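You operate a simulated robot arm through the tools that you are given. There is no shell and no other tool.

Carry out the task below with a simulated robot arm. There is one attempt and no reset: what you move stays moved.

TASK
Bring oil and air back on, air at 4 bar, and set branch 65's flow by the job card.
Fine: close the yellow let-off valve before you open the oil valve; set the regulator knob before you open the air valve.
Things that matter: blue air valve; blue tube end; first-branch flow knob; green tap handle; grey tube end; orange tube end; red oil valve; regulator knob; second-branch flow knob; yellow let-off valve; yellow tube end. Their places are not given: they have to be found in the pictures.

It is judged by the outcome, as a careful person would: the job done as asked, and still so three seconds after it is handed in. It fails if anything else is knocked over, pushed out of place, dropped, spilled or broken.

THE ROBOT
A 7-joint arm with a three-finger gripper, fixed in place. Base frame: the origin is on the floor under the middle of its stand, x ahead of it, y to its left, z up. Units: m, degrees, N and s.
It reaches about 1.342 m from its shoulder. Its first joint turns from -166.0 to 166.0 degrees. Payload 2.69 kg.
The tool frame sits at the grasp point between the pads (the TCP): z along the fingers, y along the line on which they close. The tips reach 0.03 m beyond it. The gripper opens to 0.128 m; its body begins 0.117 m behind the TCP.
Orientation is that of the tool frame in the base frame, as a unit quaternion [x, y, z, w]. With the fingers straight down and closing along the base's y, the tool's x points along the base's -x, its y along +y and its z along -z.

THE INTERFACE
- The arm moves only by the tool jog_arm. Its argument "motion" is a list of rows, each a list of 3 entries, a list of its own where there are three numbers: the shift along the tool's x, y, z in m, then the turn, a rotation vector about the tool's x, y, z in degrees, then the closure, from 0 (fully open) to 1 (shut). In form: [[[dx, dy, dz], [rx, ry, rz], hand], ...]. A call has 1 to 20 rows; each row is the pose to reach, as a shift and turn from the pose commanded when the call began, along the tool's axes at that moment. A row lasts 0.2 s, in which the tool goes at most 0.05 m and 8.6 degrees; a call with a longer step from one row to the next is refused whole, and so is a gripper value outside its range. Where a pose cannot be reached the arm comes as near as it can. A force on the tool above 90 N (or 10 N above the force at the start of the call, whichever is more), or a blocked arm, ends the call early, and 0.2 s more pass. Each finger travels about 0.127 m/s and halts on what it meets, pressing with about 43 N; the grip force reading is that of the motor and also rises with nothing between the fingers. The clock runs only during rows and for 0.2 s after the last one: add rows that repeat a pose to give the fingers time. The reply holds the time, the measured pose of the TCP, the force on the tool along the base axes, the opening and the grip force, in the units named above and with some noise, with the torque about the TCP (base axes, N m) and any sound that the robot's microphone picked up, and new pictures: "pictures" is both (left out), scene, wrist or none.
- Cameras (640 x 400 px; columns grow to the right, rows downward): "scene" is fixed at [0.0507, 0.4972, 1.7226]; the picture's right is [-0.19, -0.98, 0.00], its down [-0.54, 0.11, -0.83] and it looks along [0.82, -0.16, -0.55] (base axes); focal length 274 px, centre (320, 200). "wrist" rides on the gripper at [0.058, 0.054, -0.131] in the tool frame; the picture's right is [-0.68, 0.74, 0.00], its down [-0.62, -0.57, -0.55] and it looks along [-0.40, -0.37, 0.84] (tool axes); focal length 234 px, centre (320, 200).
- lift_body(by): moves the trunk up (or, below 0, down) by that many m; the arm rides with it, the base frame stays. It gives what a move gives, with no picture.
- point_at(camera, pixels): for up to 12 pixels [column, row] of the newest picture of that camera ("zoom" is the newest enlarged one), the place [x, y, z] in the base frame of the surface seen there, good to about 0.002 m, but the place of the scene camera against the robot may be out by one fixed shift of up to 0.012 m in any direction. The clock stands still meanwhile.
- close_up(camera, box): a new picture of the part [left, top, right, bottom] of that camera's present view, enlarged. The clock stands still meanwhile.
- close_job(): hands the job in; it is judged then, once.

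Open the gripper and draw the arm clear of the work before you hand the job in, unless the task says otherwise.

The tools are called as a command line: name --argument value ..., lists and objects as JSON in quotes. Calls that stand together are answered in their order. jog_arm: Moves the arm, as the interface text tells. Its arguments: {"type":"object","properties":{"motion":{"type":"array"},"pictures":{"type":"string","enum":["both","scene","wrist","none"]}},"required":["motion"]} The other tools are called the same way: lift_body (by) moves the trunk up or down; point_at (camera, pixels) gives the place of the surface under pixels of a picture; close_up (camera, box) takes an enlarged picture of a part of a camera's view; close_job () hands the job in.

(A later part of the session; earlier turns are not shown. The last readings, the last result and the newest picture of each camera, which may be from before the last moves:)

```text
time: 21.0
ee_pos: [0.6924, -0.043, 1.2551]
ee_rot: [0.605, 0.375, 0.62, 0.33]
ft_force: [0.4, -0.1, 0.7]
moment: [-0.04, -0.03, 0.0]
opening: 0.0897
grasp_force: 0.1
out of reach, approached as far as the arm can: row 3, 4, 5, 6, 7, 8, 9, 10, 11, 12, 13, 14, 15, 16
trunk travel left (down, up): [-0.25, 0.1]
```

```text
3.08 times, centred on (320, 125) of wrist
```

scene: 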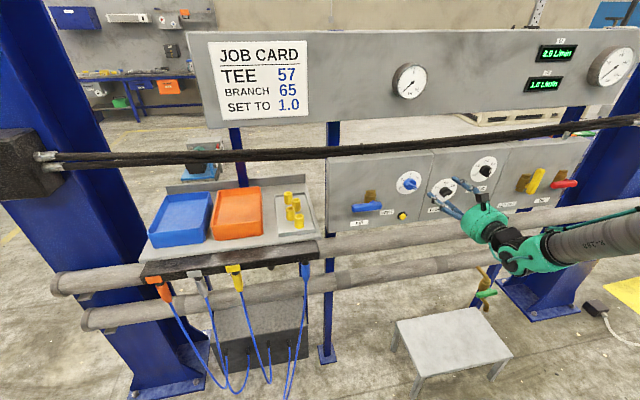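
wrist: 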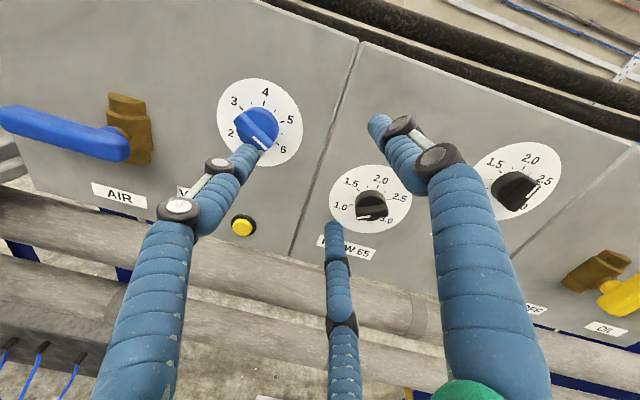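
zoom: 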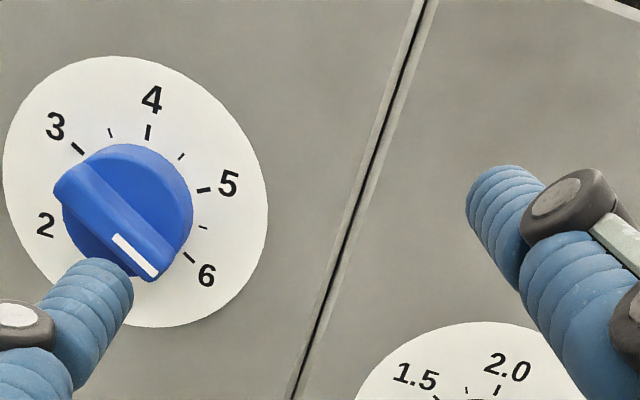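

The arm hit a joint limit moving left with this roll; it stopped at y≈−0.043, touching nothing. Lowering the trunk should give the wrist better room, so I first check what lies below and in front of the panel.

point_at --camera "scene" --pixels '[[400, 232], [460, 225], [400, 262], [520, 210], [430, 245], [300, 262], [250, 260], [480, 240], [560, 205], [445, 330], [640, 195], [560, 240]]'

point_at --camera "wrist" --pixels '[[100, 220], [100, 285], [400, 300], [400, 340], [20, 130], [120, 145], [127, 105], [243, 225]]'

```text
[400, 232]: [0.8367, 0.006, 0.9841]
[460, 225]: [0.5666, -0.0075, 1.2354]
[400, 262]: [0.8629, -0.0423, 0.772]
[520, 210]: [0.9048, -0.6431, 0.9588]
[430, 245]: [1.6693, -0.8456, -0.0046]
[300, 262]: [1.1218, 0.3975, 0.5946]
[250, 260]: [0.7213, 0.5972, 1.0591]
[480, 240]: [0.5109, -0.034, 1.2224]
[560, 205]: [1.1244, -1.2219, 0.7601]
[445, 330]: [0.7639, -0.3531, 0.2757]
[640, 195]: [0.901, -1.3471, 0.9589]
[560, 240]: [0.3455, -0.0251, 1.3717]
```

```text
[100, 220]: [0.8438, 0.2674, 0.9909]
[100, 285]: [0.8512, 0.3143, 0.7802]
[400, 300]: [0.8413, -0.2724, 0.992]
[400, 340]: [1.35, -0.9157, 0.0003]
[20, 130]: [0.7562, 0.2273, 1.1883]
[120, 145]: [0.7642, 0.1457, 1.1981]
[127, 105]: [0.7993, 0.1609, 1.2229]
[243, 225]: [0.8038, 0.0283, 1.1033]
```

Pipes are at x≥0.83, so the space in front of the panel at x<0.74 is free. I pull back a little, then lower the trunk.

jog_arm --motion '[[[0, 0, -0.03], [0, 0, 0], 0.3], [[0, 0, -0.06], [0, 0, 0], 0.3], [[0, 0, -0.06], [0, 0, 0], 0.3]]' --pictures "none"

lift_body --by -0.2

```text
time: 21.8
ee_pos: [0.632, -0.0483, 1.255]
ee_rot: [0.604, 0.376, 0.62, 0.33]
ft_force: [-0.3, -0.4, 0.2]
moment: [0.01, -0.01, -0.04]
opening: 0.0895
grasp_force: 0.0
trunk travel left (down, up): [-0.25, 0.1]
```

```text
time: 24.0
ee_pos: [0.633, -0.0502, 1.056]
ee_rot: [0.604, 0.377, 0.62, 0.33]
ft_force: [-0.1, -0.2, 0.2]
moment: [-0.03, 0.02, 0.0]
opening: 0.0895
grasp_force: 0.0
trunk travel left (down, up): [-0.05, 0.3]
```

Trunk is down 0.2 m. Now I raise the hand back to the regulator's height and centre (y 0.03, z 1.24) at x≈0.66, squaring the orientation.

jog_arm --motion '[[[0.0266, 0.02, 0.005], [-0.44, -0.5, 0], 0.3], [[0.0533, 0.0403, 0.01], [-0.88, -1.0, 0], 0.3], [[0.08, 0.0605, 0.015], [-1.3, -1.5, 0], 0.3], [[0.1065, 0.0806, 0.02], [-1.76, -2.0, 0], 0.3], [[0.1332, 0.1008, 0.025], [-2.2, -2.5, 0], 0.3], [[0.1598, 0.1209, 0.0298], [-2.65, -3.03, 0], 0.3], [[0.1598, 0.1209, 0.0298], [-2.65, -3.03, 0], 0.3]]'

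```text
time: 25.6
ee_pos: [0.6539, -0.0154, 1.2478]
ee_rot: [0.608, 0.366, 0.617, 0.34]
ft_force: [-0.5, 0.1, -0.7]
moment: [0.0, -0.03, -0.01]
opening: 0.0895
grasp_force: 0.1
out of reach, approached as far as the arm can: row 2, 3, 4, 5, 6, 7
trunk travel left (down, up): [-0.05, 0.3]
```

scene: 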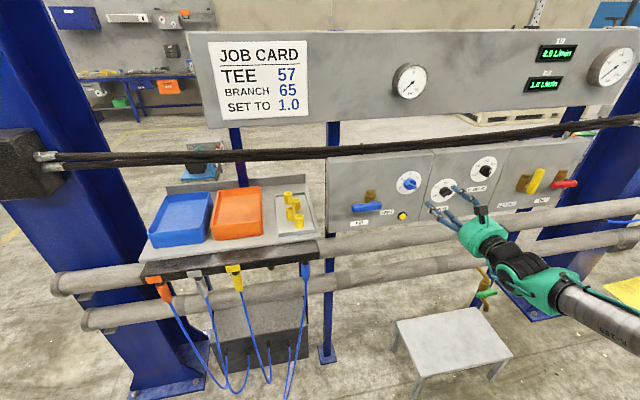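
wrist: 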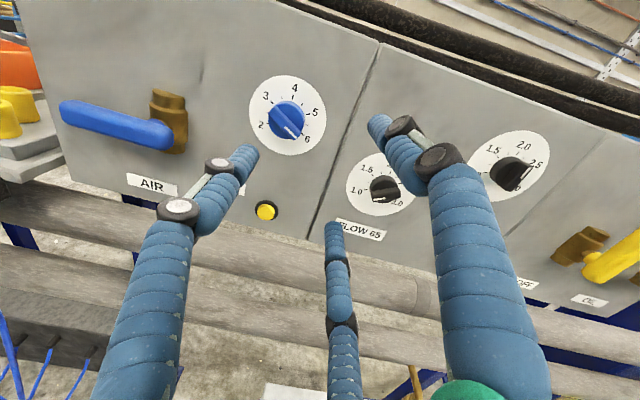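

It got to y≈−0.015, better but still limited. I measure where the forearm lies to understand the arm's posture.

point_at --camera "scene" --pixels '[[485, 235], [500, 225], [520, 268], [545, 290], [570, 300], [600, 310], [620, 325], [635, 335], [635, 310], [560, 270]]'

close_up --camera "scene" --box '[400, 170, 640, 400]'

```text
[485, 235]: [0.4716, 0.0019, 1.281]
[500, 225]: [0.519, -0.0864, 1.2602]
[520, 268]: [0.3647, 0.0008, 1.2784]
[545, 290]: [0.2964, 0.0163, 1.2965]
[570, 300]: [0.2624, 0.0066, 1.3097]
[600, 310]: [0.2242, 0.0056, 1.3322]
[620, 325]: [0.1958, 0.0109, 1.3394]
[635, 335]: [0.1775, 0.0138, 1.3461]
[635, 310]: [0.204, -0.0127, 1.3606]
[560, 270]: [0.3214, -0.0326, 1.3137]
```

```text
1.74 times, centred on (520, 285) of scene
```

zoom: 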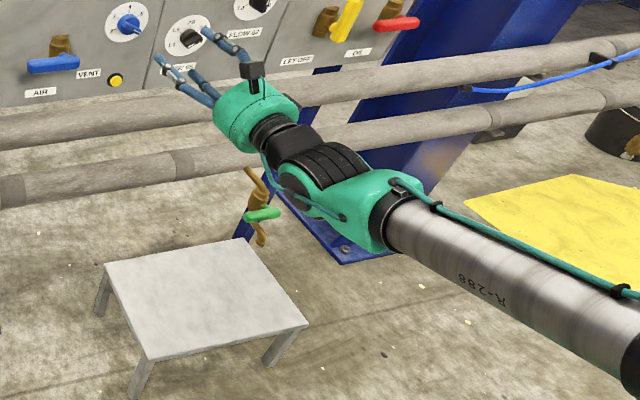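

The wrist appears wound up near a limit (hand nearly in line with the forearm). I'll unwind it by circling the hand direction: first yaw left about the vertical, in free space.

jog_arm --motion '[[[0, 0, -0.01], [3.5, 6.06, 0], 0.3], [[0, 0, -0.02], [7, 12.1, 0], 0.3], [[0, 0, -0.03], [10.5, 18.2, 0], 0.3], [[0, 0, -0.04], [14, 24.2, 0], 0.3], [[0, 0, -0.05], [17.5, 30.3, 0], 0.3], [[0, 0, -0.05], [17.5, 30.3, 0], 0.3]]' --pictures "scene"

```text
time: 27.0
ee_pos: [0.6032, -0.015, 1.2475]
ee_rot: [0.478, 0.52, 0.691, 0.153]
ft_force: [0.5, -0.7, 0.1]
moment: [0.03, -0.07, 0.02]
opening: 0.0894
grasp_force: 0.0
trunk travel left (down, up): [-0.05, 0.3]
```

scene: 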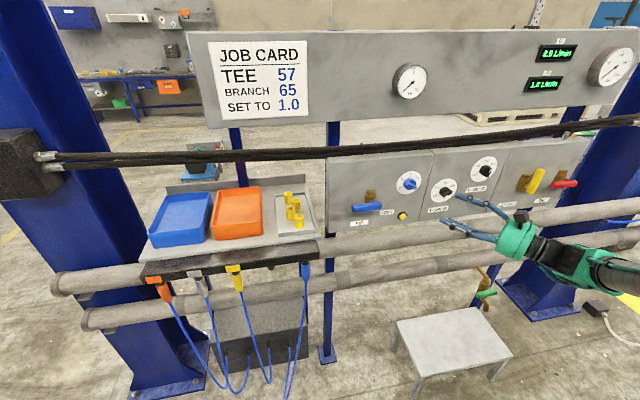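

Reached with no limit. Now I rotate the hand −90° about the base x axis (unwinding the forearm roll joint), swinging from "left" to "down".

jog_arm --motion '[[[0, 0, 0], [4.05, -2.34, -6.71], 0.3], [[0, 0, 0], [8.11, -4.67, -13.42], 0.3], [[0, 0, 0], [12.16, -7.01, -20.13], 0.3], [[0, 0, 0], [16.22, -9.35, -26.84], 0.3], [[0, 0, 0], [20.27, -11.68, -33.55], 0.3], [[0, 0, 0], [24.33, -14.02, -40.25], 0.3], [[0, 0, 0], [28.38, -16.35, -46.96], 0.3], [[0, 0, 0], [32.44, -18.69, -53.67], 0.3], [[0, 0, 0], [36.49, -21.03, -60.38], 0.3], [[0, 0, 0], [40.55, -23.36, -67.09], 0.3], [[0, 0, 0], [44.6, -25.7, -73.8], 0.3], [[0, 0, 0], [44.6, -25.7, -73.8], 0.3]]' --pictures "scene"

```text
time: 29.6
ee_pos: [0.6023, -0.0138, 1.2497]
ee_rot: [0.23, 0.856, 0.121, 0.448]
ft_force: [-1.9, 0.2, 1.3]
moment: [-0.01, -0.03, 0.01]
opening: 0.0896
grasp_force: 0.3
trunk travel left (down, up): [-0.05, 0.3]
```

scene: 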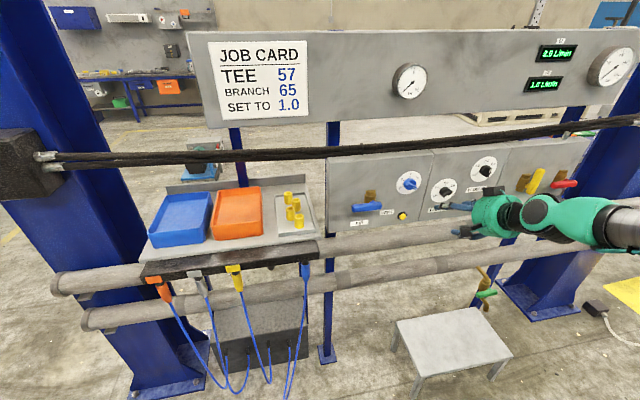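

The hand now points forward and 35° down, well in plane. I check the forearm line before pitching up.

point_at --camera "scene" --pixels '[[495, 215], [540, 212], [570, 215], [590, 222], [600, 225], [620, 225], [635, 225], [635, 240], [635, 210]]'

close_up --camera "scene" --box '[440, 160, 640, 285]'

```text
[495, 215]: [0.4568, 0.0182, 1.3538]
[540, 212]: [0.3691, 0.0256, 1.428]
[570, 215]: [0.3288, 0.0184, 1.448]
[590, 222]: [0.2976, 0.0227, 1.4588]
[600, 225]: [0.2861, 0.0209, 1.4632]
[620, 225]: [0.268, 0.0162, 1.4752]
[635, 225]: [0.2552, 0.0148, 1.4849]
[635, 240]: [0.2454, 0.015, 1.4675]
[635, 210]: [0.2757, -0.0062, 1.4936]
```

```text
3.20 times, centred on (540, 222) of scene
```

zoom: 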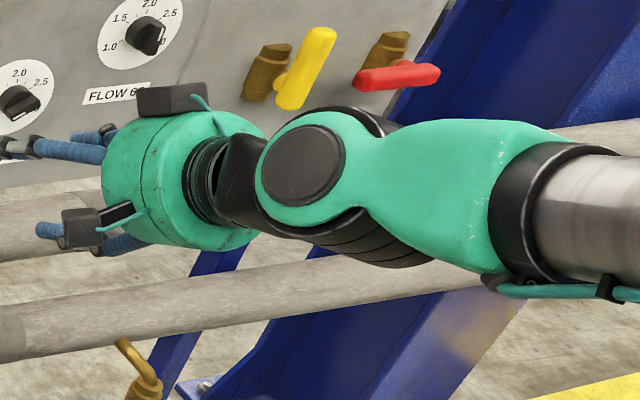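

Forearm and hand are in one vertical plane with the wrist joint axis horizontal. I pitch the hand up 35° to horizontal in that plane.

jog_arm --motion '[[[0, 0, 0], [-3.52, -6.05, 0], 0.3], [[0, 0, 0], [-7.03, -12.1, 0], 0.3], [[0, 0, 0], [-10.55, -18.16, 0], 0.3], [[0, 0, 0], [-14.06, -24.2, 0], 0.3], [[0, 0, 0], [-17.58, -30.27, 0], 0.3], [[0, 0, 0], [-17.58, -30.27, 0], 0.3]]'

```text
time: 31.0
ee_pos: [0.601, -0.0141, 1.2489]
ee_rot: [0.183, 0.682, 0.185, 0.684]
ft_force: [-0.4, -0.2, 0.3]
moment: [-0.01, 0.02, 0.04]
opening: 0.0897
grasp_force: 0.0
out of reach, approached as far as the arm can: row 4, 5
trunk travel left (down, up): [-0.05, 0.3]
```

scene: 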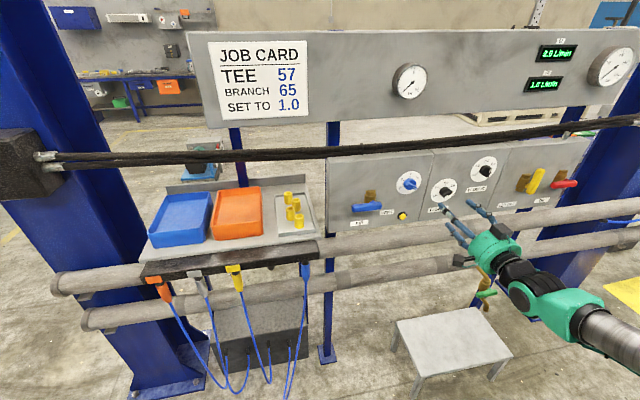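
wrist: 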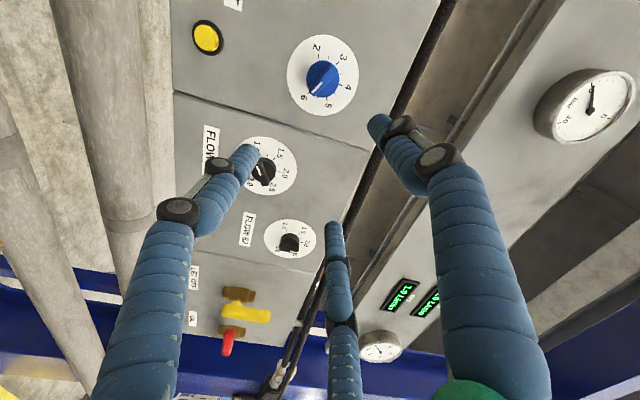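

It reached horizontal with roll 30°. Now I move to the regulator's centre and roll to +60°.

jog_arm --motion '[[[0.0074, 0.0085, 0.015], [0, 0, 6], 0.3], [[0.0148, 0.0171, 0.03], [0, 0, 12], 0.3], [[0.0222, 0.0256, 0.045], [0, 0, 18], 0.3], [[0.0297, 0.0342, 0.059], [0, 0, 24], 0.3], [[0.0297, 0.0342, 0.059], [0, 0, 30], 0.3], [[0.0297, 0.0342, 0.059], [0, 0, 30], 0.3]]'

```text
time: 32.4
ee_pos: [0.6626, 0.0297, 1.2414]
ee_rot: [0.353, 0.611, 0.356, 0.612]
ft_force: [0.3, -0.1, 0.4]
moment: [0.0, -0.06, 0.0]
opening: 0.0897
grasp_force: 0.0
trunk travel left (down, up): [-0.05, 0.3]
```

scene: 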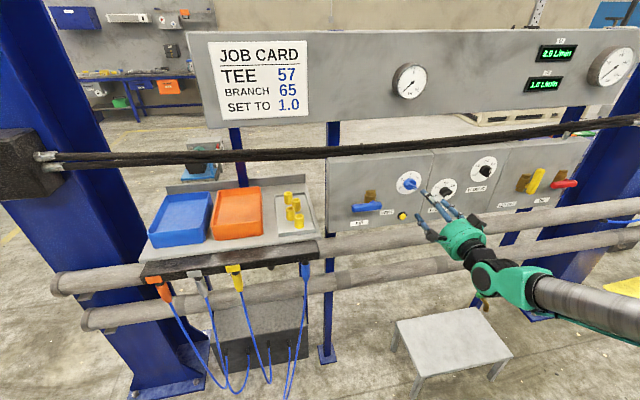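
wrist: 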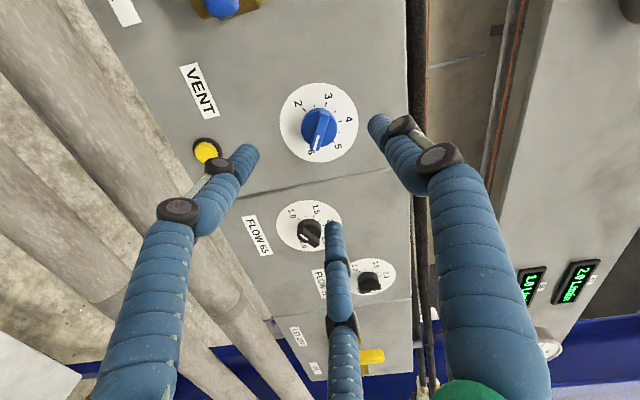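

Reached cleanly at roll 60°. I refine the regulator's centre from this view.

close_up --camera "wrist" --box '[260, 65, 380, 175]'

```text
3.64 times, centred on (320, 120) of wrist
```

zoom: 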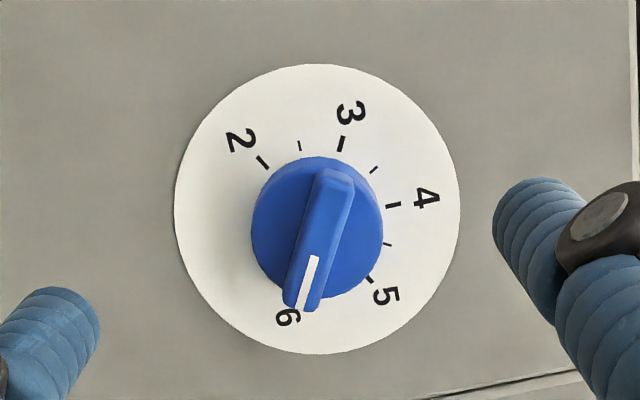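

point_at --camera "zoom" --pixels '[[263, 162], [342, 143], [394, 205], [369, 279], [302, 310], [313, 258], [328, 180], [180, 205], [455, 210], [318, 68], [320, 350]]'

```text
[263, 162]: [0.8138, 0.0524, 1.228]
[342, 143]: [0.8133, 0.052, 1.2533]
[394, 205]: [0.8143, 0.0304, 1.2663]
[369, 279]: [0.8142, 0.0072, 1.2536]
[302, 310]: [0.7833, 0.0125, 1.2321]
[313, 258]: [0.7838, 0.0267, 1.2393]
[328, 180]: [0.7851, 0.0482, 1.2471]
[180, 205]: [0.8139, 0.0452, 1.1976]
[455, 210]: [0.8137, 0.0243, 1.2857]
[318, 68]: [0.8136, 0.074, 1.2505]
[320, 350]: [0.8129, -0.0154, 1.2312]
```

Centre (0.0300, 1.2405) coincides with the hand axis. I advance to x≈0.777 and close on the regulator knob.

jog_arm --motion '[[[0, 0, 0.035], [0, 0, 0], 0.3], [[0, 0, 0.07], [0, 0, 0], 0.3], [[0, 0, 0.095], [0, 0, 0], 0.3], [[0, 0, 0.116], [0, 0, 0], 0.3], [[0, 0, 0.116], [0, 0, 0], 0.3], [[0, 0, 0.116], [0, 0, 0], 0.5], [[0, 0, 0.116], [0, 0, 0], 0.75], [[0, 0, 0.116], [0, 0, 0], 1.0], [[0, 0, 0.116], [0, 0, 0], 1.0]]' --pictures "wrist"

```text
time: 34.4
ee_pos: [0.7782, 0.0302, 1.2395]
ee_rot: [0.354, 0.612, 0.355, 0.612]
ft_force: [-3.4, 5.0, -11.8]
moment: [-0.03, 0.37, 0.33]
opening: 0.0405
grasp_force: 45.0
trunk travel left (down, up): [-0.05, 0.3]
```

wrist: 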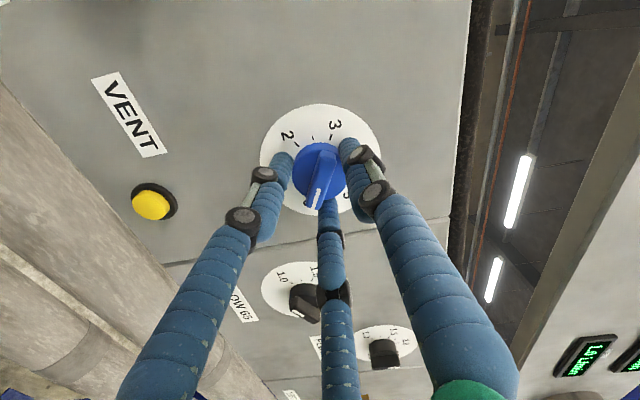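

Gripped at 0.0405 m. I turn the regulator −60° first and check.

jog_arm --motion '[[[0, 0, 0], [0, 0, -5], 1], [[0, 0, 0], [0, 0, -12], 1], [[0, 0, 0], [0, 0, -20], 1], [[0, 0, 0], [0, 0, -28], 1], [[0, 0, 0], [0, 0, -36], 1], [[0, 0, 0], [0, 0, -44], 1], [[0, 0, 0], [0, 0, -52], 1], [[0, 0, 0], [0, 0, -60], 1], [[0, 0, 0], [0, 0, -60], 1]]'

close_up --camera "wrist" --box '[240, 80, 400, 230]'

```text
time: 36.4
ee_pos: [0.7788, 0.0304, 1.2394]
ee_rot: [0.0, 0.706, 0.002, 0.708]
ft_force: [1.3, -2.7, -14.0]
moment: [-0.03, 0.6, -0.04]
opening: 0.0406
grasp_force: 44.8
trunk travel left (down, up): [-0.05, 0.3]
```

scene: 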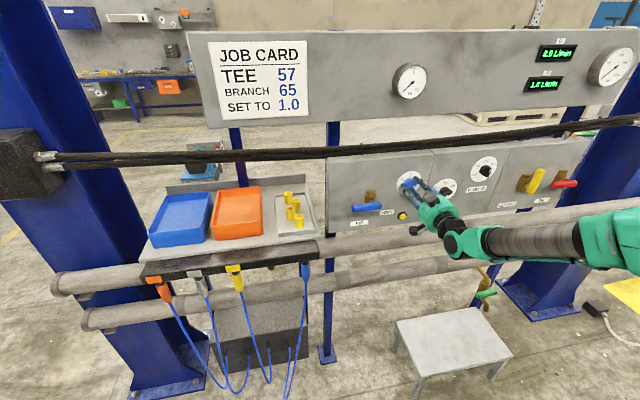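
wrist: 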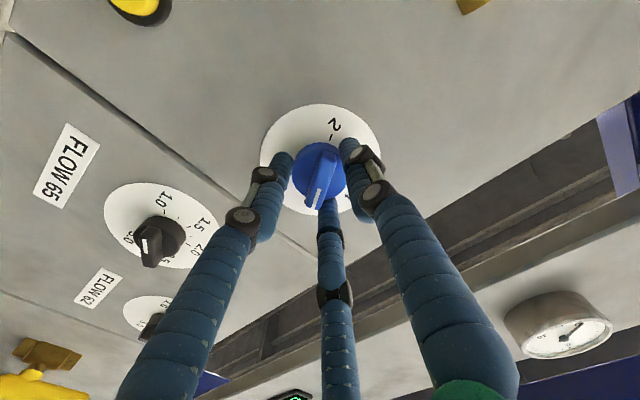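

```text
2.67 times, centred on (320, 155) of wrist
```

zoom: 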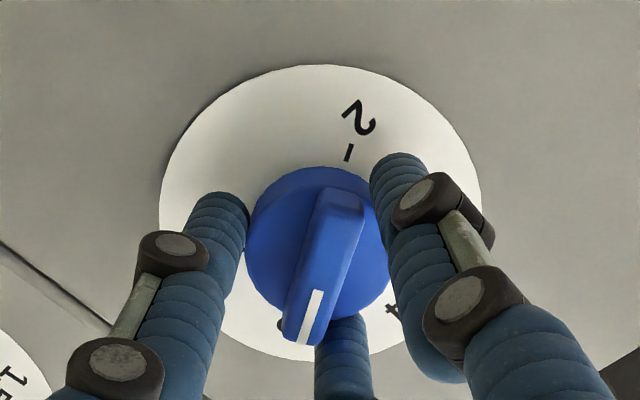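

The bar turned with the hand and now points at 5 (its tail lines up with 2). I turn the other 60°.

jog_arm --motion '[[[0, 0, 0], [0, 0, -7], 1], [[0, 0, 0], [0, 0, -15], 1], [[0, 0, 0], [0, 0, -23], 1], [[0, 0, 0], [0, 0, -31], 1], [[0, 0, 0], [0, 0, -39], 1], [[0, 0, 0], [0, 0, -47], 1], [[0, 0, 0], [0, 0, -54], 1], [[0, 0, 0], [0, 0, -60], 1], [[0, 0, 0], [0, 0, -60], 1]]'

close_up --camera "wrist" --box '[240, 80, 400, 230]'

```text
time: 38.4
ee_pos: [0.7773, 0.0292, 1.2401]
ee_rot: [-0.353, 0.612, -0.352, 0.613]
ft_force: [-1.7, -11.5, -13.6]
moment: [-0.03, 0.41, -0.43]
opening: 0.0409
grasp_force: 45.4
trunk travel left (down, up): [-0.05, 0.3]
```

scene: 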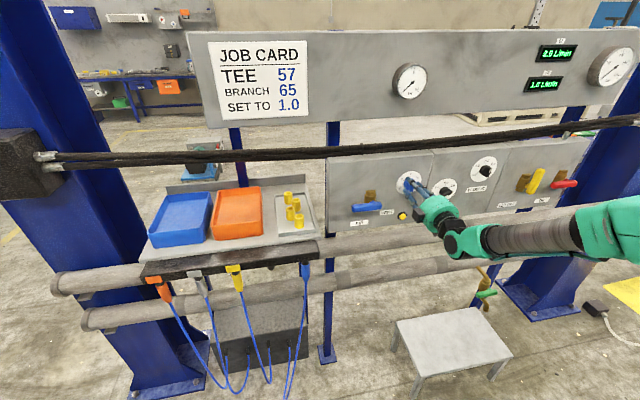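
wrist: 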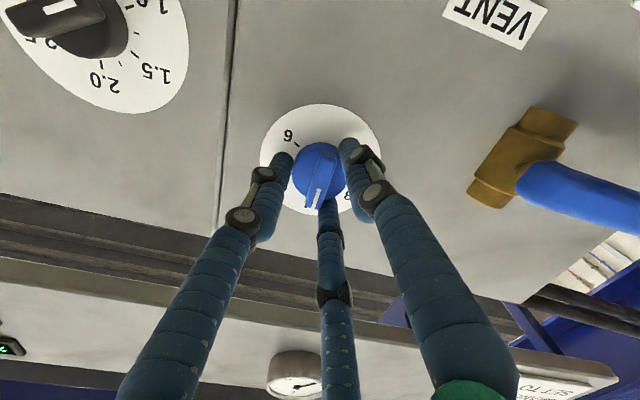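

```text
2.67 times, centred on (320, 155) of wrist
```

zoom: 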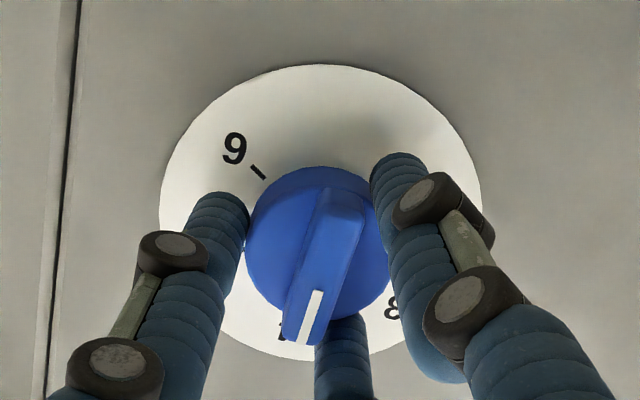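

Turned the full 120°. I open, back off, and measure the pointer against the 4 tick.

jog_arm --motion '[[[0, 0, 0], [0, 0, 0], 0.3], [[0, 0, 0], [0, 0, 0], 0.3], [[0, 0, -0.02], [0, 0, 0], 0.3], [[0, 0, -0.05], [0, 0, 0], 0.3], [[0, 0, -0.08], [0, 0, 0], 0.3], [[0, 0, -0.11], [0, 0, 0], 0.3], [[0, 0, -0.11], [0, 0, 0], 0.3]]'

close_up --camera "wrist" --box '[260, 65, 380, 175]'

close_up --camera "scene" --box '[392, 168, 424, 196]'

```text
time: 40.0
ee_pos: [0.6665, 0.0297, 1.2412]
ee_rot: [-0.353, 0.612, -0.351, 0.615]
ft_force: [0.1, 0.0, -0.3]
moment: [-0.01, 0.03, 0.01]
opening: 0.0894
grasp_force: 0.1
trunk travel left (down, up): [-0.05, 0.3]
```

scene: 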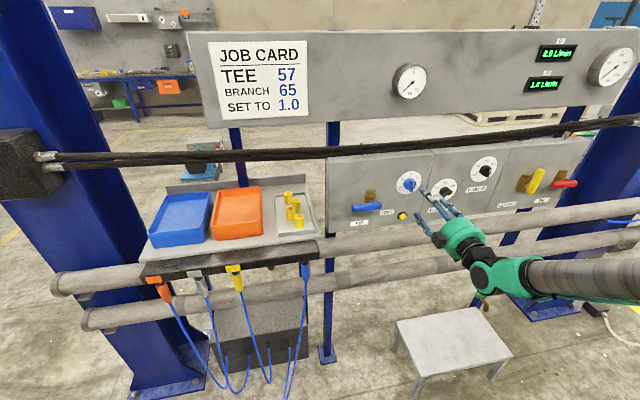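
wrist: 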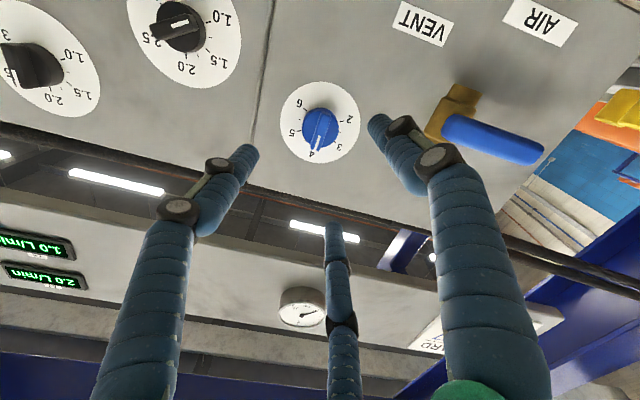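

```text
3.64 times, centred on (320, 120) of wrist
```

zoom: 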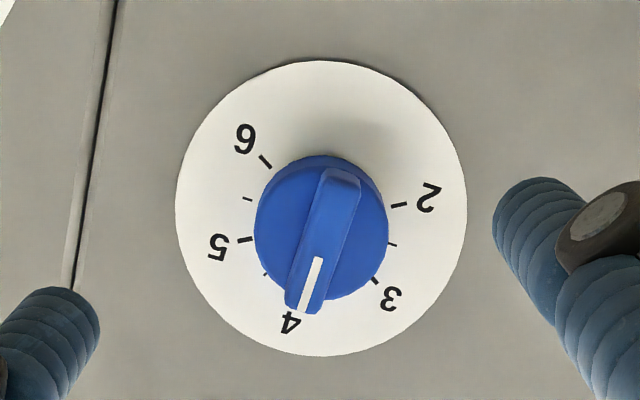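

```text
14.29 times, centred on (408, 182) of scene
```

zoom: 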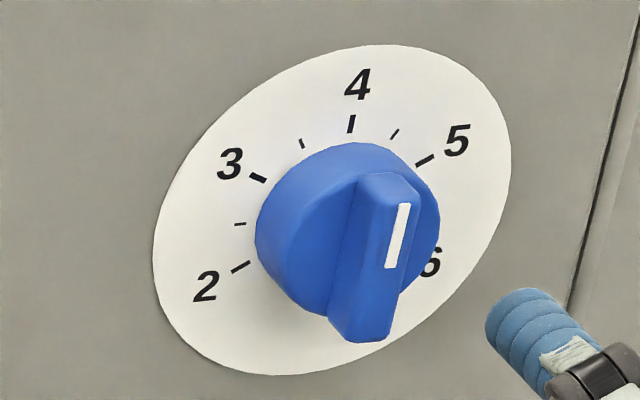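

The pointer sits at 4. I verify the stripe angle from this enlarged picture, and also measure the blue valve handle.

point_at --camera "zoom" --pixels '[[391, 265], [404, 207], [351, 124], [385, 180], [355, 330]]'

close_up --camera "scene" --box '[340, 180, 410, 230]'

point_at --camera "zoom" --pixels '[[110, 260], [120, 250], [370, 230], [250, 245], [300, 200], [240, 170], [310, 130], [255, 130], [260, 190], [245, 270], [245, 225], [290, 218]]'

```text
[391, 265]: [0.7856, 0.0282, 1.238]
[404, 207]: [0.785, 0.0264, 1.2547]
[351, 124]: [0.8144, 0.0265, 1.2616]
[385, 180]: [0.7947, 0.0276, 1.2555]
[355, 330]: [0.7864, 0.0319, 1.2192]
```

```text
8.00 times, centred on (375, 205) of scene
```

zoom: 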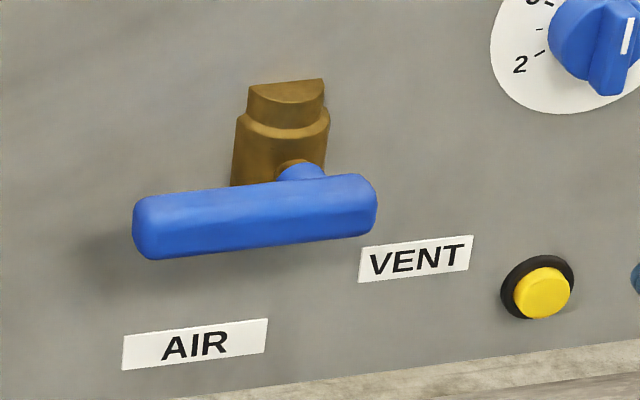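

```text
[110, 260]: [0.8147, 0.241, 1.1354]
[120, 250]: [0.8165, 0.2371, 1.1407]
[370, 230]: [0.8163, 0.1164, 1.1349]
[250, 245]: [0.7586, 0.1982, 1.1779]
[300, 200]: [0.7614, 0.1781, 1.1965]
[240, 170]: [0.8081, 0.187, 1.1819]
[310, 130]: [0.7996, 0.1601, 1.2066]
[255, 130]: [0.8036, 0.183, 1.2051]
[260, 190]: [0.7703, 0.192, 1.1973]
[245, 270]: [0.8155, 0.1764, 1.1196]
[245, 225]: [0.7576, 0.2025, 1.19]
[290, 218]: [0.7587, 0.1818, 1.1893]
```

To judge the pointer angle better I measure the stripe and bar edges in the wrist view.

close_up --camera "wrist" --box '[295, 90, 345, 140]'

point_at --camera "zoom" --pixels '[[320, 200]]'

```text
8.00 times, centred on (320, 115) of wrist
```

zoom: 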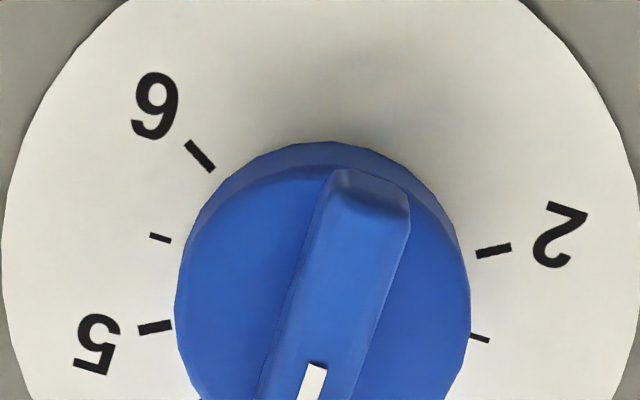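

```text
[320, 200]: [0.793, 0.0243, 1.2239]
```

close_up --camera "wrist" --box '[290, 105, 346, 155]'

point_at --camera "zoom" --pixels '[[320, 200], [360, 100], [300, 260], [330, 160], [340, 130], [310, 220], [290, 290], [280, 320]]'

```text
8.00 times, centred on (318, 130) of wrist
```

zoom: 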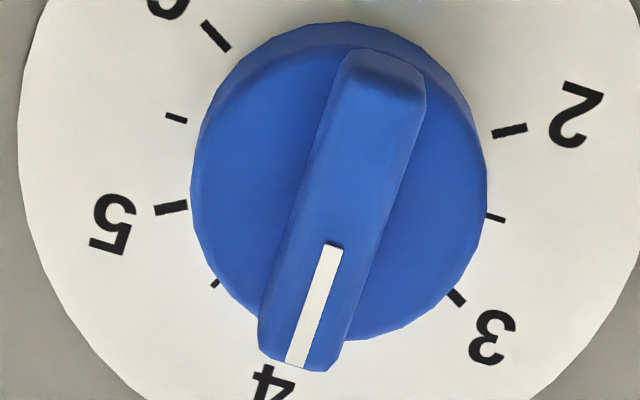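

```text
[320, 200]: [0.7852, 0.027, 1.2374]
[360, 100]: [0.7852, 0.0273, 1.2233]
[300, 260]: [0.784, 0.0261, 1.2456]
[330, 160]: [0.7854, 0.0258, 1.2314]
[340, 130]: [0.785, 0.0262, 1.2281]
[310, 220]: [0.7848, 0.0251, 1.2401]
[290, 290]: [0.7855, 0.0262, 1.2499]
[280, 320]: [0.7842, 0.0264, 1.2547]
```

point_at --camera "zoom" --pixels '[[332, 250], [325, 275], [317, 300], [309, 325], [298, 358], [350, 90], [388, 100], [375, 95], [270, 330], [325, 340], [300, 335], [415, 110]]'

```text
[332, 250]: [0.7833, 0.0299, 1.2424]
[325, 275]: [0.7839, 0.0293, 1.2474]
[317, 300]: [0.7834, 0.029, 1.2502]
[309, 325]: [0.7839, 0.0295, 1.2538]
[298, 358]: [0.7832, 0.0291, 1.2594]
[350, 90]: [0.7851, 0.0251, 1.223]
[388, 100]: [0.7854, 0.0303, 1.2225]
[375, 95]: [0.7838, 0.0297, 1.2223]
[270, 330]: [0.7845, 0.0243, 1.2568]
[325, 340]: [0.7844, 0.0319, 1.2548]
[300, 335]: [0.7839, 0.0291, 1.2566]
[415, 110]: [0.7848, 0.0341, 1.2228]
```

The stripe is upright within a couple of degrees, so the regulator is at 4. Next the air valve may be opened: I move in front of the blue handle (around y 0.20, z 1.19) with roll −90° to look at it from the wrist camera.

jog_arm --motion '[[[-0.021, 0.0207, -0.01], [0, 0, -5], 0.2], [[-0.042, 0.0413, -0.02], [0, 0, -10], 0.1], [[-0.0624, 0.062, -0.03], [0, 0, -15], 0], [[-0.083, 0.0827, -0.03], [0, 0, -20], 0], [[-0.104, 0.1033, -0.03], [0, 0, -25], 0], [[-0.1247, 0.124, -0.03], [0, 0, -30], 0], [[-0.1247, 0.124, -0.03], [0, 0, -30], 0]]'

```text
time: 41.6
ee_pos: [0.6374, 0.2013, 1.1951]
ee_rot: [-0.5, 0.5, -0.5, 0.501]
ft_force: [0.6, -0.5, 0.0]
moment: [-0.03, -0.05, -0.01]
opening: 0.128
grasp_force: 0.0
trunk travel left (down, up): [-0.05, 0.3]
```

scene: 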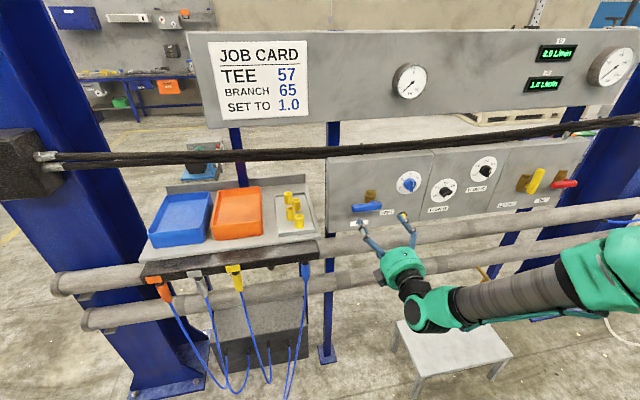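
wrist: 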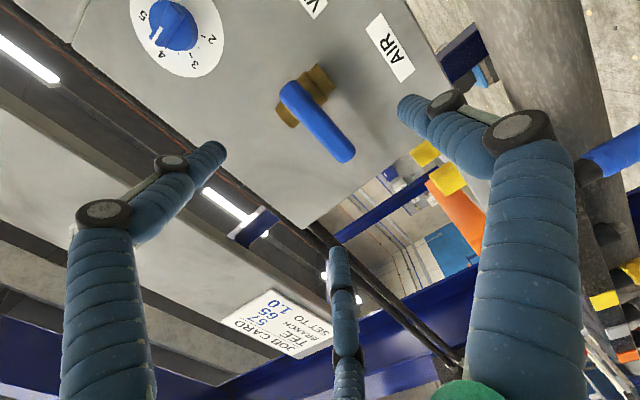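

Reached without limits. The blue handle is at pixels (285,90)–(348,158), its pivot near the upper-left end by the brass body. I zoom and measure it.

close_up --camera "wrist" --box '[260, 50, 370, 175]'

point_at --camera "wrist" --pixels '[[290, 90], [300, 103], [310, 115], [320, 127], [330, 138], [340, 150], [347, 156], [283, 85], [322, 75], [325, 85], [280, 112], [292, 122]]'

```text
3.20 times, centred on (315, 112) of wrist
```

zoom: 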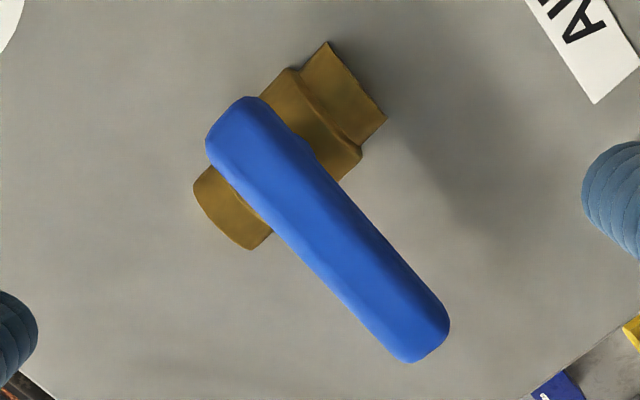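

```text
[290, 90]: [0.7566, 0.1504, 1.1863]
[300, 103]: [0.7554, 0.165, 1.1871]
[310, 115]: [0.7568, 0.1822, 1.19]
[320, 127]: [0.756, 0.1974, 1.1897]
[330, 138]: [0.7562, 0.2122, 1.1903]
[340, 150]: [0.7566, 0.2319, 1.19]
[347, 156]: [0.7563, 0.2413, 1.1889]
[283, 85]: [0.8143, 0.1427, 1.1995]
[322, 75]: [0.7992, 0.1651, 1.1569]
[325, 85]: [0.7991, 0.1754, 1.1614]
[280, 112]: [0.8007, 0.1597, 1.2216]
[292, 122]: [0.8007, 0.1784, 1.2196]
```

point_at --camera "zoom" --pixels '[[326, 48], [380, 118], [250, 244], [199, 188], [245, 102], [210, 138], [443, 330], [407, 357], [320, 175], [262, 235], [350, 170], [275, 90]]'

point_at --camera "zoom" --pixels '[[330, 150], [225, 105], [215, 110], [300, 140], [260, 110], [340, 200], [420, 345], [290, 250], [230, 180], [380, 250], [340, 295], [420, 300]]'

```text
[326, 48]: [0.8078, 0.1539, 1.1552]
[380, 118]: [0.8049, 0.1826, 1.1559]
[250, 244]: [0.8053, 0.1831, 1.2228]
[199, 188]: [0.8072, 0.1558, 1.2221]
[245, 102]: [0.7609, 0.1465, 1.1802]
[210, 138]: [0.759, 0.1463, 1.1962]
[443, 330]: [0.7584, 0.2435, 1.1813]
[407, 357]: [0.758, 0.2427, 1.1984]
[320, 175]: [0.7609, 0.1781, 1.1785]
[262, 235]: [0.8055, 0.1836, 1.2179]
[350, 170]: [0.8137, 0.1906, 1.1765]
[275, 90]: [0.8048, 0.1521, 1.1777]
```

```text
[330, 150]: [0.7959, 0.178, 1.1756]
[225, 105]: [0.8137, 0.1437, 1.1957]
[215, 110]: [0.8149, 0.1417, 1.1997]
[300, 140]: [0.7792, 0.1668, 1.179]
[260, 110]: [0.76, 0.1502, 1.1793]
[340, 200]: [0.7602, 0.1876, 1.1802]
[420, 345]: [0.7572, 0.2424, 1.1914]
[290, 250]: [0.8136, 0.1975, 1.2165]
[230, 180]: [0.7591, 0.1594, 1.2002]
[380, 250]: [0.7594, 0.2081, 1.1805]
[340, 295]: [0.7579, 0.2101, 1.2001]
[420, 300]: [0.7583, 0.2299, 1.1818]
```

Handle: width z 1.179–1.200, y 0.145–0.246, pivot at about (0.169, 1.1895), front x 0.756. I straddle it at 0.048 m from the pivot (TCP 0.745, 0.217, 1.1895) and grip.

jog_arm --motion '[[[-0.008, 0.003, 0.02], [0, 0, 0], 0], [[-0.0165, 0.006, 0.04], [0, 0, 0], 0], [[-0.0165, 0.006, 0.07], [0, 0, 0], 0], [[-0.0165, 0.006, 0.095], [0, 0, 0], 0], [[-0.0165, 0.006, 0.108], [0, 0, 0], 0], [[-0.0165, 0.006, 0.108], [0, 0, 0], 0]]'

```text
time: 43.0
ee_pos: [0.747, 0.2168, 1.1887]
ee_rot: [-0.5, 0.499, -0.5, 0.5]
ft_force: [-0.2, -0.3, 0.3]
moment: [0.02, -0.05, 0.02]
opening: 0.1279
grasp_force: 0.0
trunk travel left (down, up): [-0.05, 0.3]
```

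scene: 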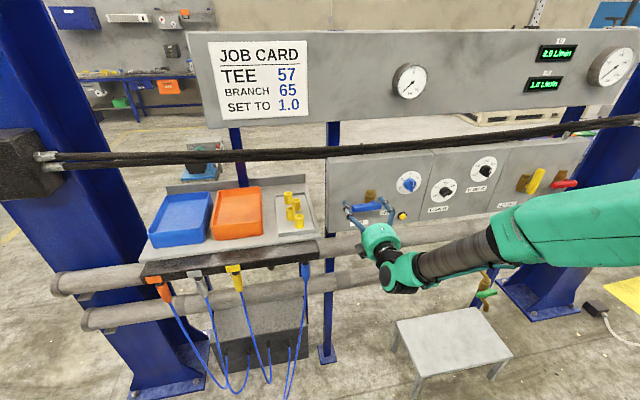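
wrist: 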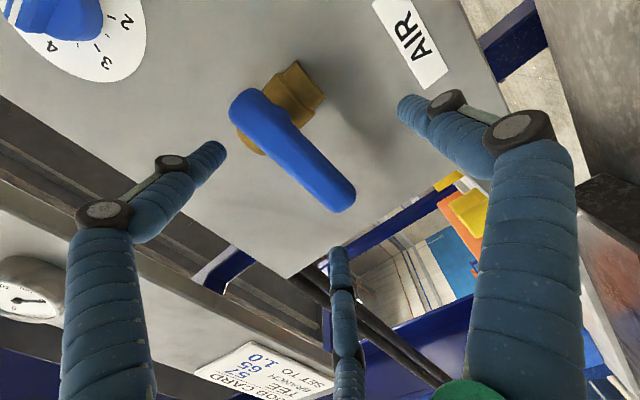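

The handle lies between the fingers without contact. I close on it.

jog_arm --motion '[[[0, 0, 0], [0, 0, 0], 0.3], [[0, 0, 0], [0, 0, 0], 0.55], [[0, 0, 0], [0, 0, 0], 0.8], [[0, 0, 0], [0, 0, 0], 1.0], [[0, 0, 0], [0, 0, 0], 1.0]]' --pictures "wrist"

```text
time: 44.2
ee_pos: [0.7453, 0.2152, 1.1968]
ee_rot: [-0.495, 0.498, -0.502, 0.505]
ft_force: [11.6, -20.4, 46.1]
moment: [-1.4, -1.08, -0.61]
opening: 0.0372
grasp_force: 45.1
trunk travel left (down, up): [-0.05, 0.3]
```

wrist: 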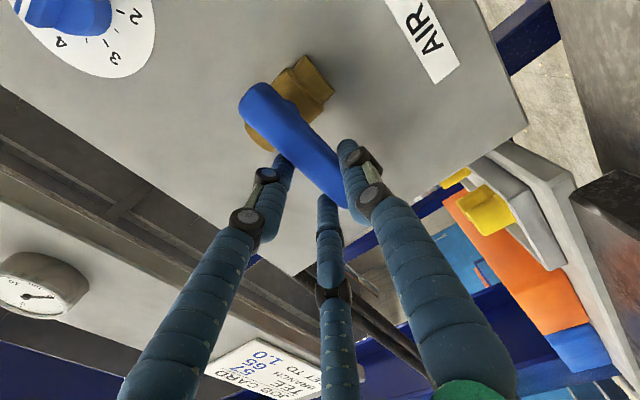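

The three jaws centre about 8 mm off the bar's middle, so the hand was pushed up with 46 N. I shift the command 8 mm up to relieve it and turn the lever the first 22.5° upward (clockwise from the front) about its pivot.

jog_arm --motion '[[[0, -0.008, 0], [0, 0, 0], 1], [[0.00146, -0.0142, 0], [0, 0, 7.5], 1], [[0.00371, -0.02015, 0], [0, 0, 15], 1], [[0.00671, -0.02576, 0], [0, 0, 22.5], 1], [[0.00671, -0.02576, 0], [0, 0, 22.5], 1]]'

```text
time: 45.4
ee_pos: [0.7452, 0.2084, 1.2129]
ee_rot: [-0.391, 0.59, -0.391, 0.588]
ft_force: [29.5, -19.7, 4.6]
moment: [-0.67, -0.28, -0.34]
opening: 0.0368
grasp_force: 44.8
trunk travel left (down, up): [-0.05, 0.3]
```

scene: 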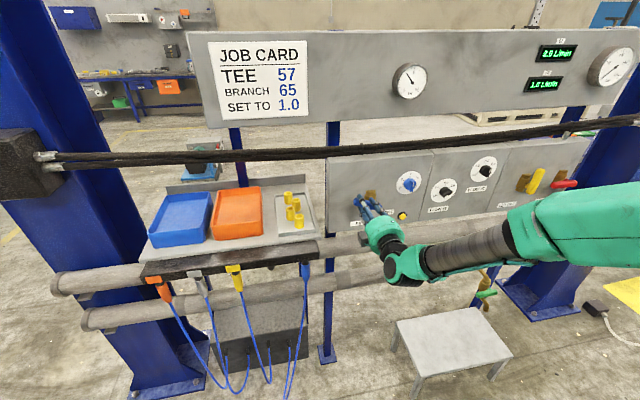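
wrist: 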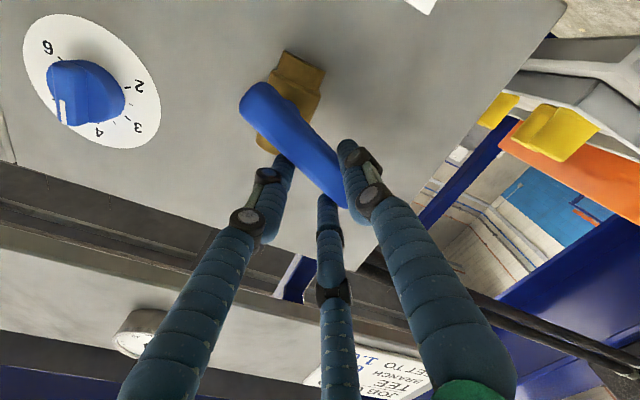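

The lever follows the hand and the air gauge needle is already moving. I turn the remaining 67.5° to vertical.

jog_arm --motion '[[[0.00146, -0.0062, 0], [0, 0, 7.5], 1], [[0.00371, -0.01215, 0], [0, 0, 15], 1], [[0.00671, -0.01776, 0], [0, 0, 22.5], 1], [[0.01043, -0.02293, 0], [0, 0, 30], 1], [[0.01479, -0.02757, 0], [0, 0, 37.5], 1], [[0.01972, -0.0316, 0], [0, 0, 45], 1], [[0.02513, -0.03495, 0], [0, 0, 52.5], 1], [[0.03093, -0.03757, 0], [0, 0, 60], 1], [[0.03702, -0.03941, 0], [0, 0, 67.5], 1], [[0.03702, -0.03941, 0], [0, 0, 67.5], 1]]'

close_up --camera "scene" --box '[385, 55, 435, 105]'

close_up --camera "scene" --box '[330, 150, 420, 230]'

```text
time: 47.6
ee_pos: [0.7454, 0.1637, 1.2362]
ee_rot: [-0.001, 0.708, 0.002, 0.707]
ft_force: [-1.8, 18.2, -24.5]
moment: [0.27, 0.74, 0.49]
opening: 0.0369
grasp_force: 45.2
trunk travel left (down, up): [-0.05, 0.3]
```

scene: 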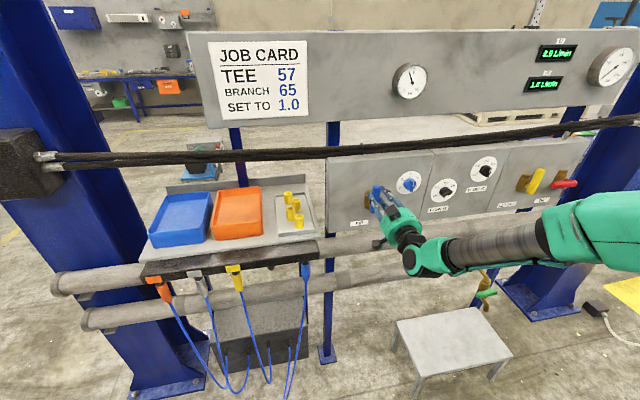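
wrist: 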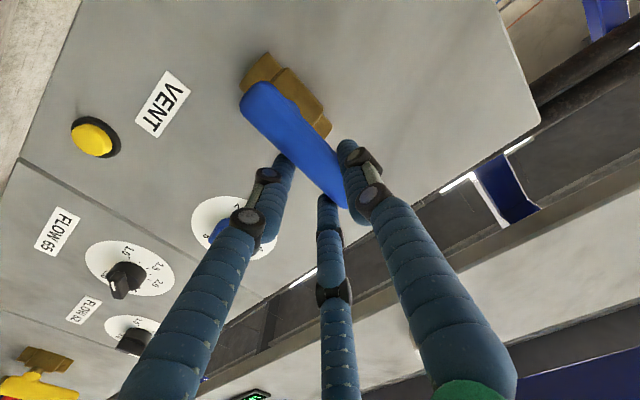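

```text
8.00 times, centred on (410, 80) of scene
```

zoom: 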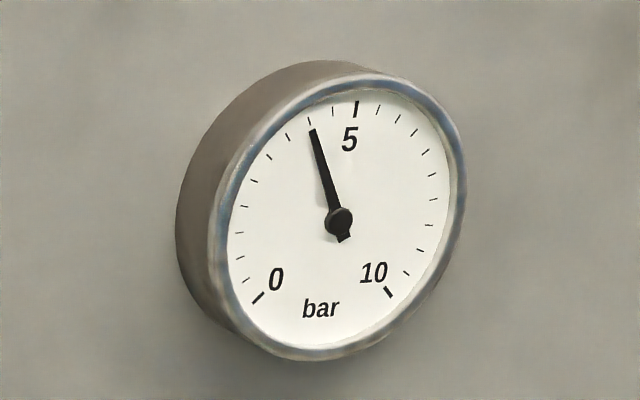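

```text
5.00 times, centred on (375, 190) of scene
```

zoom: 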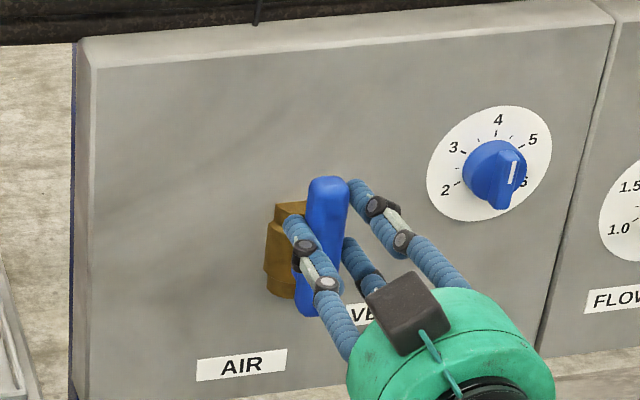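

The air gauge reads 4.0 and the blue handle stands vertical. I open fully, back straight off, and check.

jog_arm --motion '[[[0, 0, 0], [0, 0, 0], 0.6], [[0, 0, 0], [0, 0, 0], 0.3], [[0, 0, 0], [0, 0, 0], 0], [[0, 0, 0], [0, 0, 0], 0], [[0, 0, -0.03], [0, 0, 0], 0], [[0, 0, -0.07], [0, 0, 0], 0], [[0, 0, -0.11], [0, 0, 0], 0], [[0, 0, -0.11], [0, 0, 0], 0]]'

close_up --camera "scene" --box '[385, 55, 435, 105]'

close_up --camera "wrist" --box '[250, 60, 380, 190]'

```text
time: 49.4
ee_pos: [0.6344, 0.16, 1.2387]
ee_rot: [0.001, 0.706, 0.001, 0.708]
ft_force: [-0.8, -0.5, -0.1]
moment: [0.01, 0.03, 0.02]
opening: 0.1279
grasp_force: 0.1
trunk travel left (down, up): [-0.05, 0.3]
```

scene: 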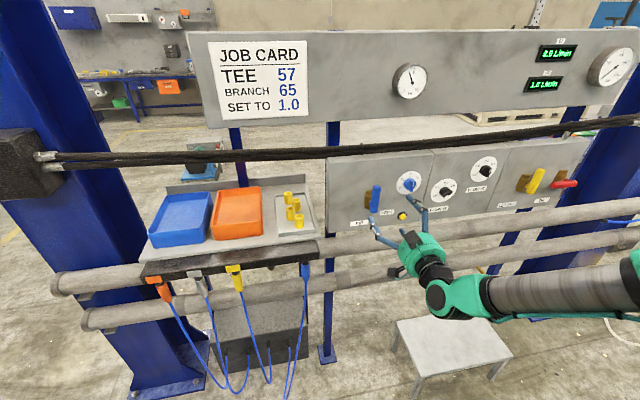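
wrist: 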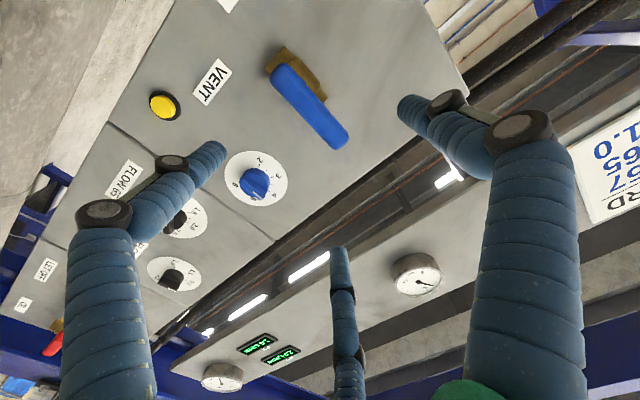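

```text
8.00 times, centred on (410, 80) of scene
```

zoom: 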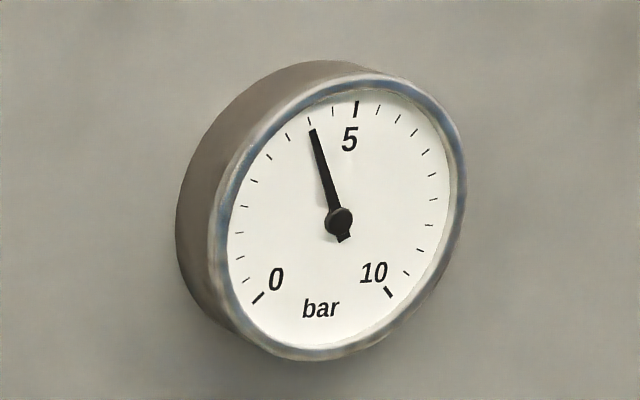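

```text
3.08 times, centred on (315, 125) of wrist
```

zoom: 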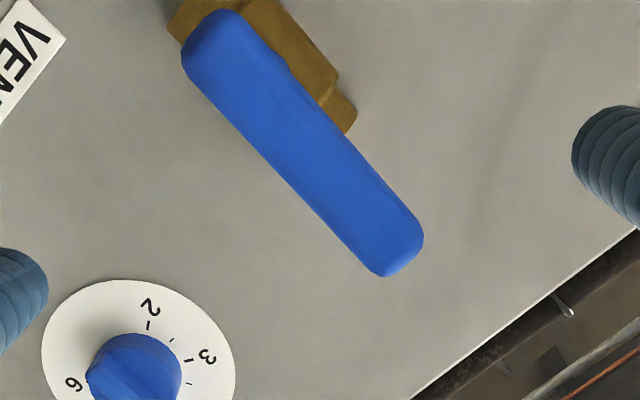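

Gauge holds 4.0. I measure the blue handle's axis to confirm it is fully vertical.

point_at --camera "zoom" --pixels '[[220, 50], [250, 85], [290, 130], [330, 180], [370, 225], [395, 255], [340, 115], [195, 25]]'

close_up --camera "scene" --box '[340, 170, 410, 225]'

```text
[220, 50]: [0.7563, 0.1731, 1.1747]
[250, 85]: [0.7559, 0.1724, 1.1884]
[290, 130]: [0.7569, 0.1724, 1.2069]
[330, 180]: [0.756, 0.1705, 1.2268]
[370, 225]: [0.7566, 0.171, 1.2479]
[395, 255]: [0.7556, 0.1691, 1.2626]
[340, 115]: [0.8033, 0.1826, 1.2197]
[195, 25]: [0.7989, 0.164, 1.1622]
```

```text
7.27 times, centred on (375, 198) of scene
```

zoom: 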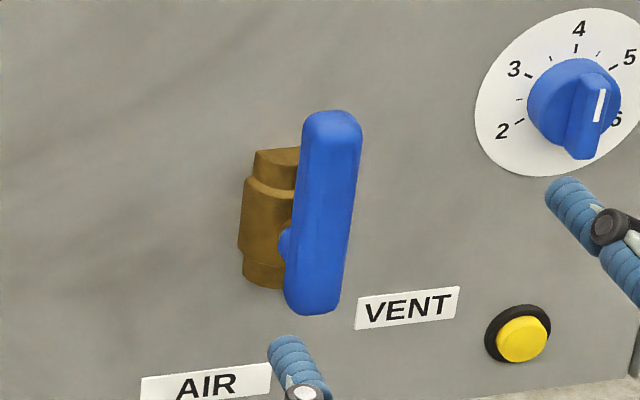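

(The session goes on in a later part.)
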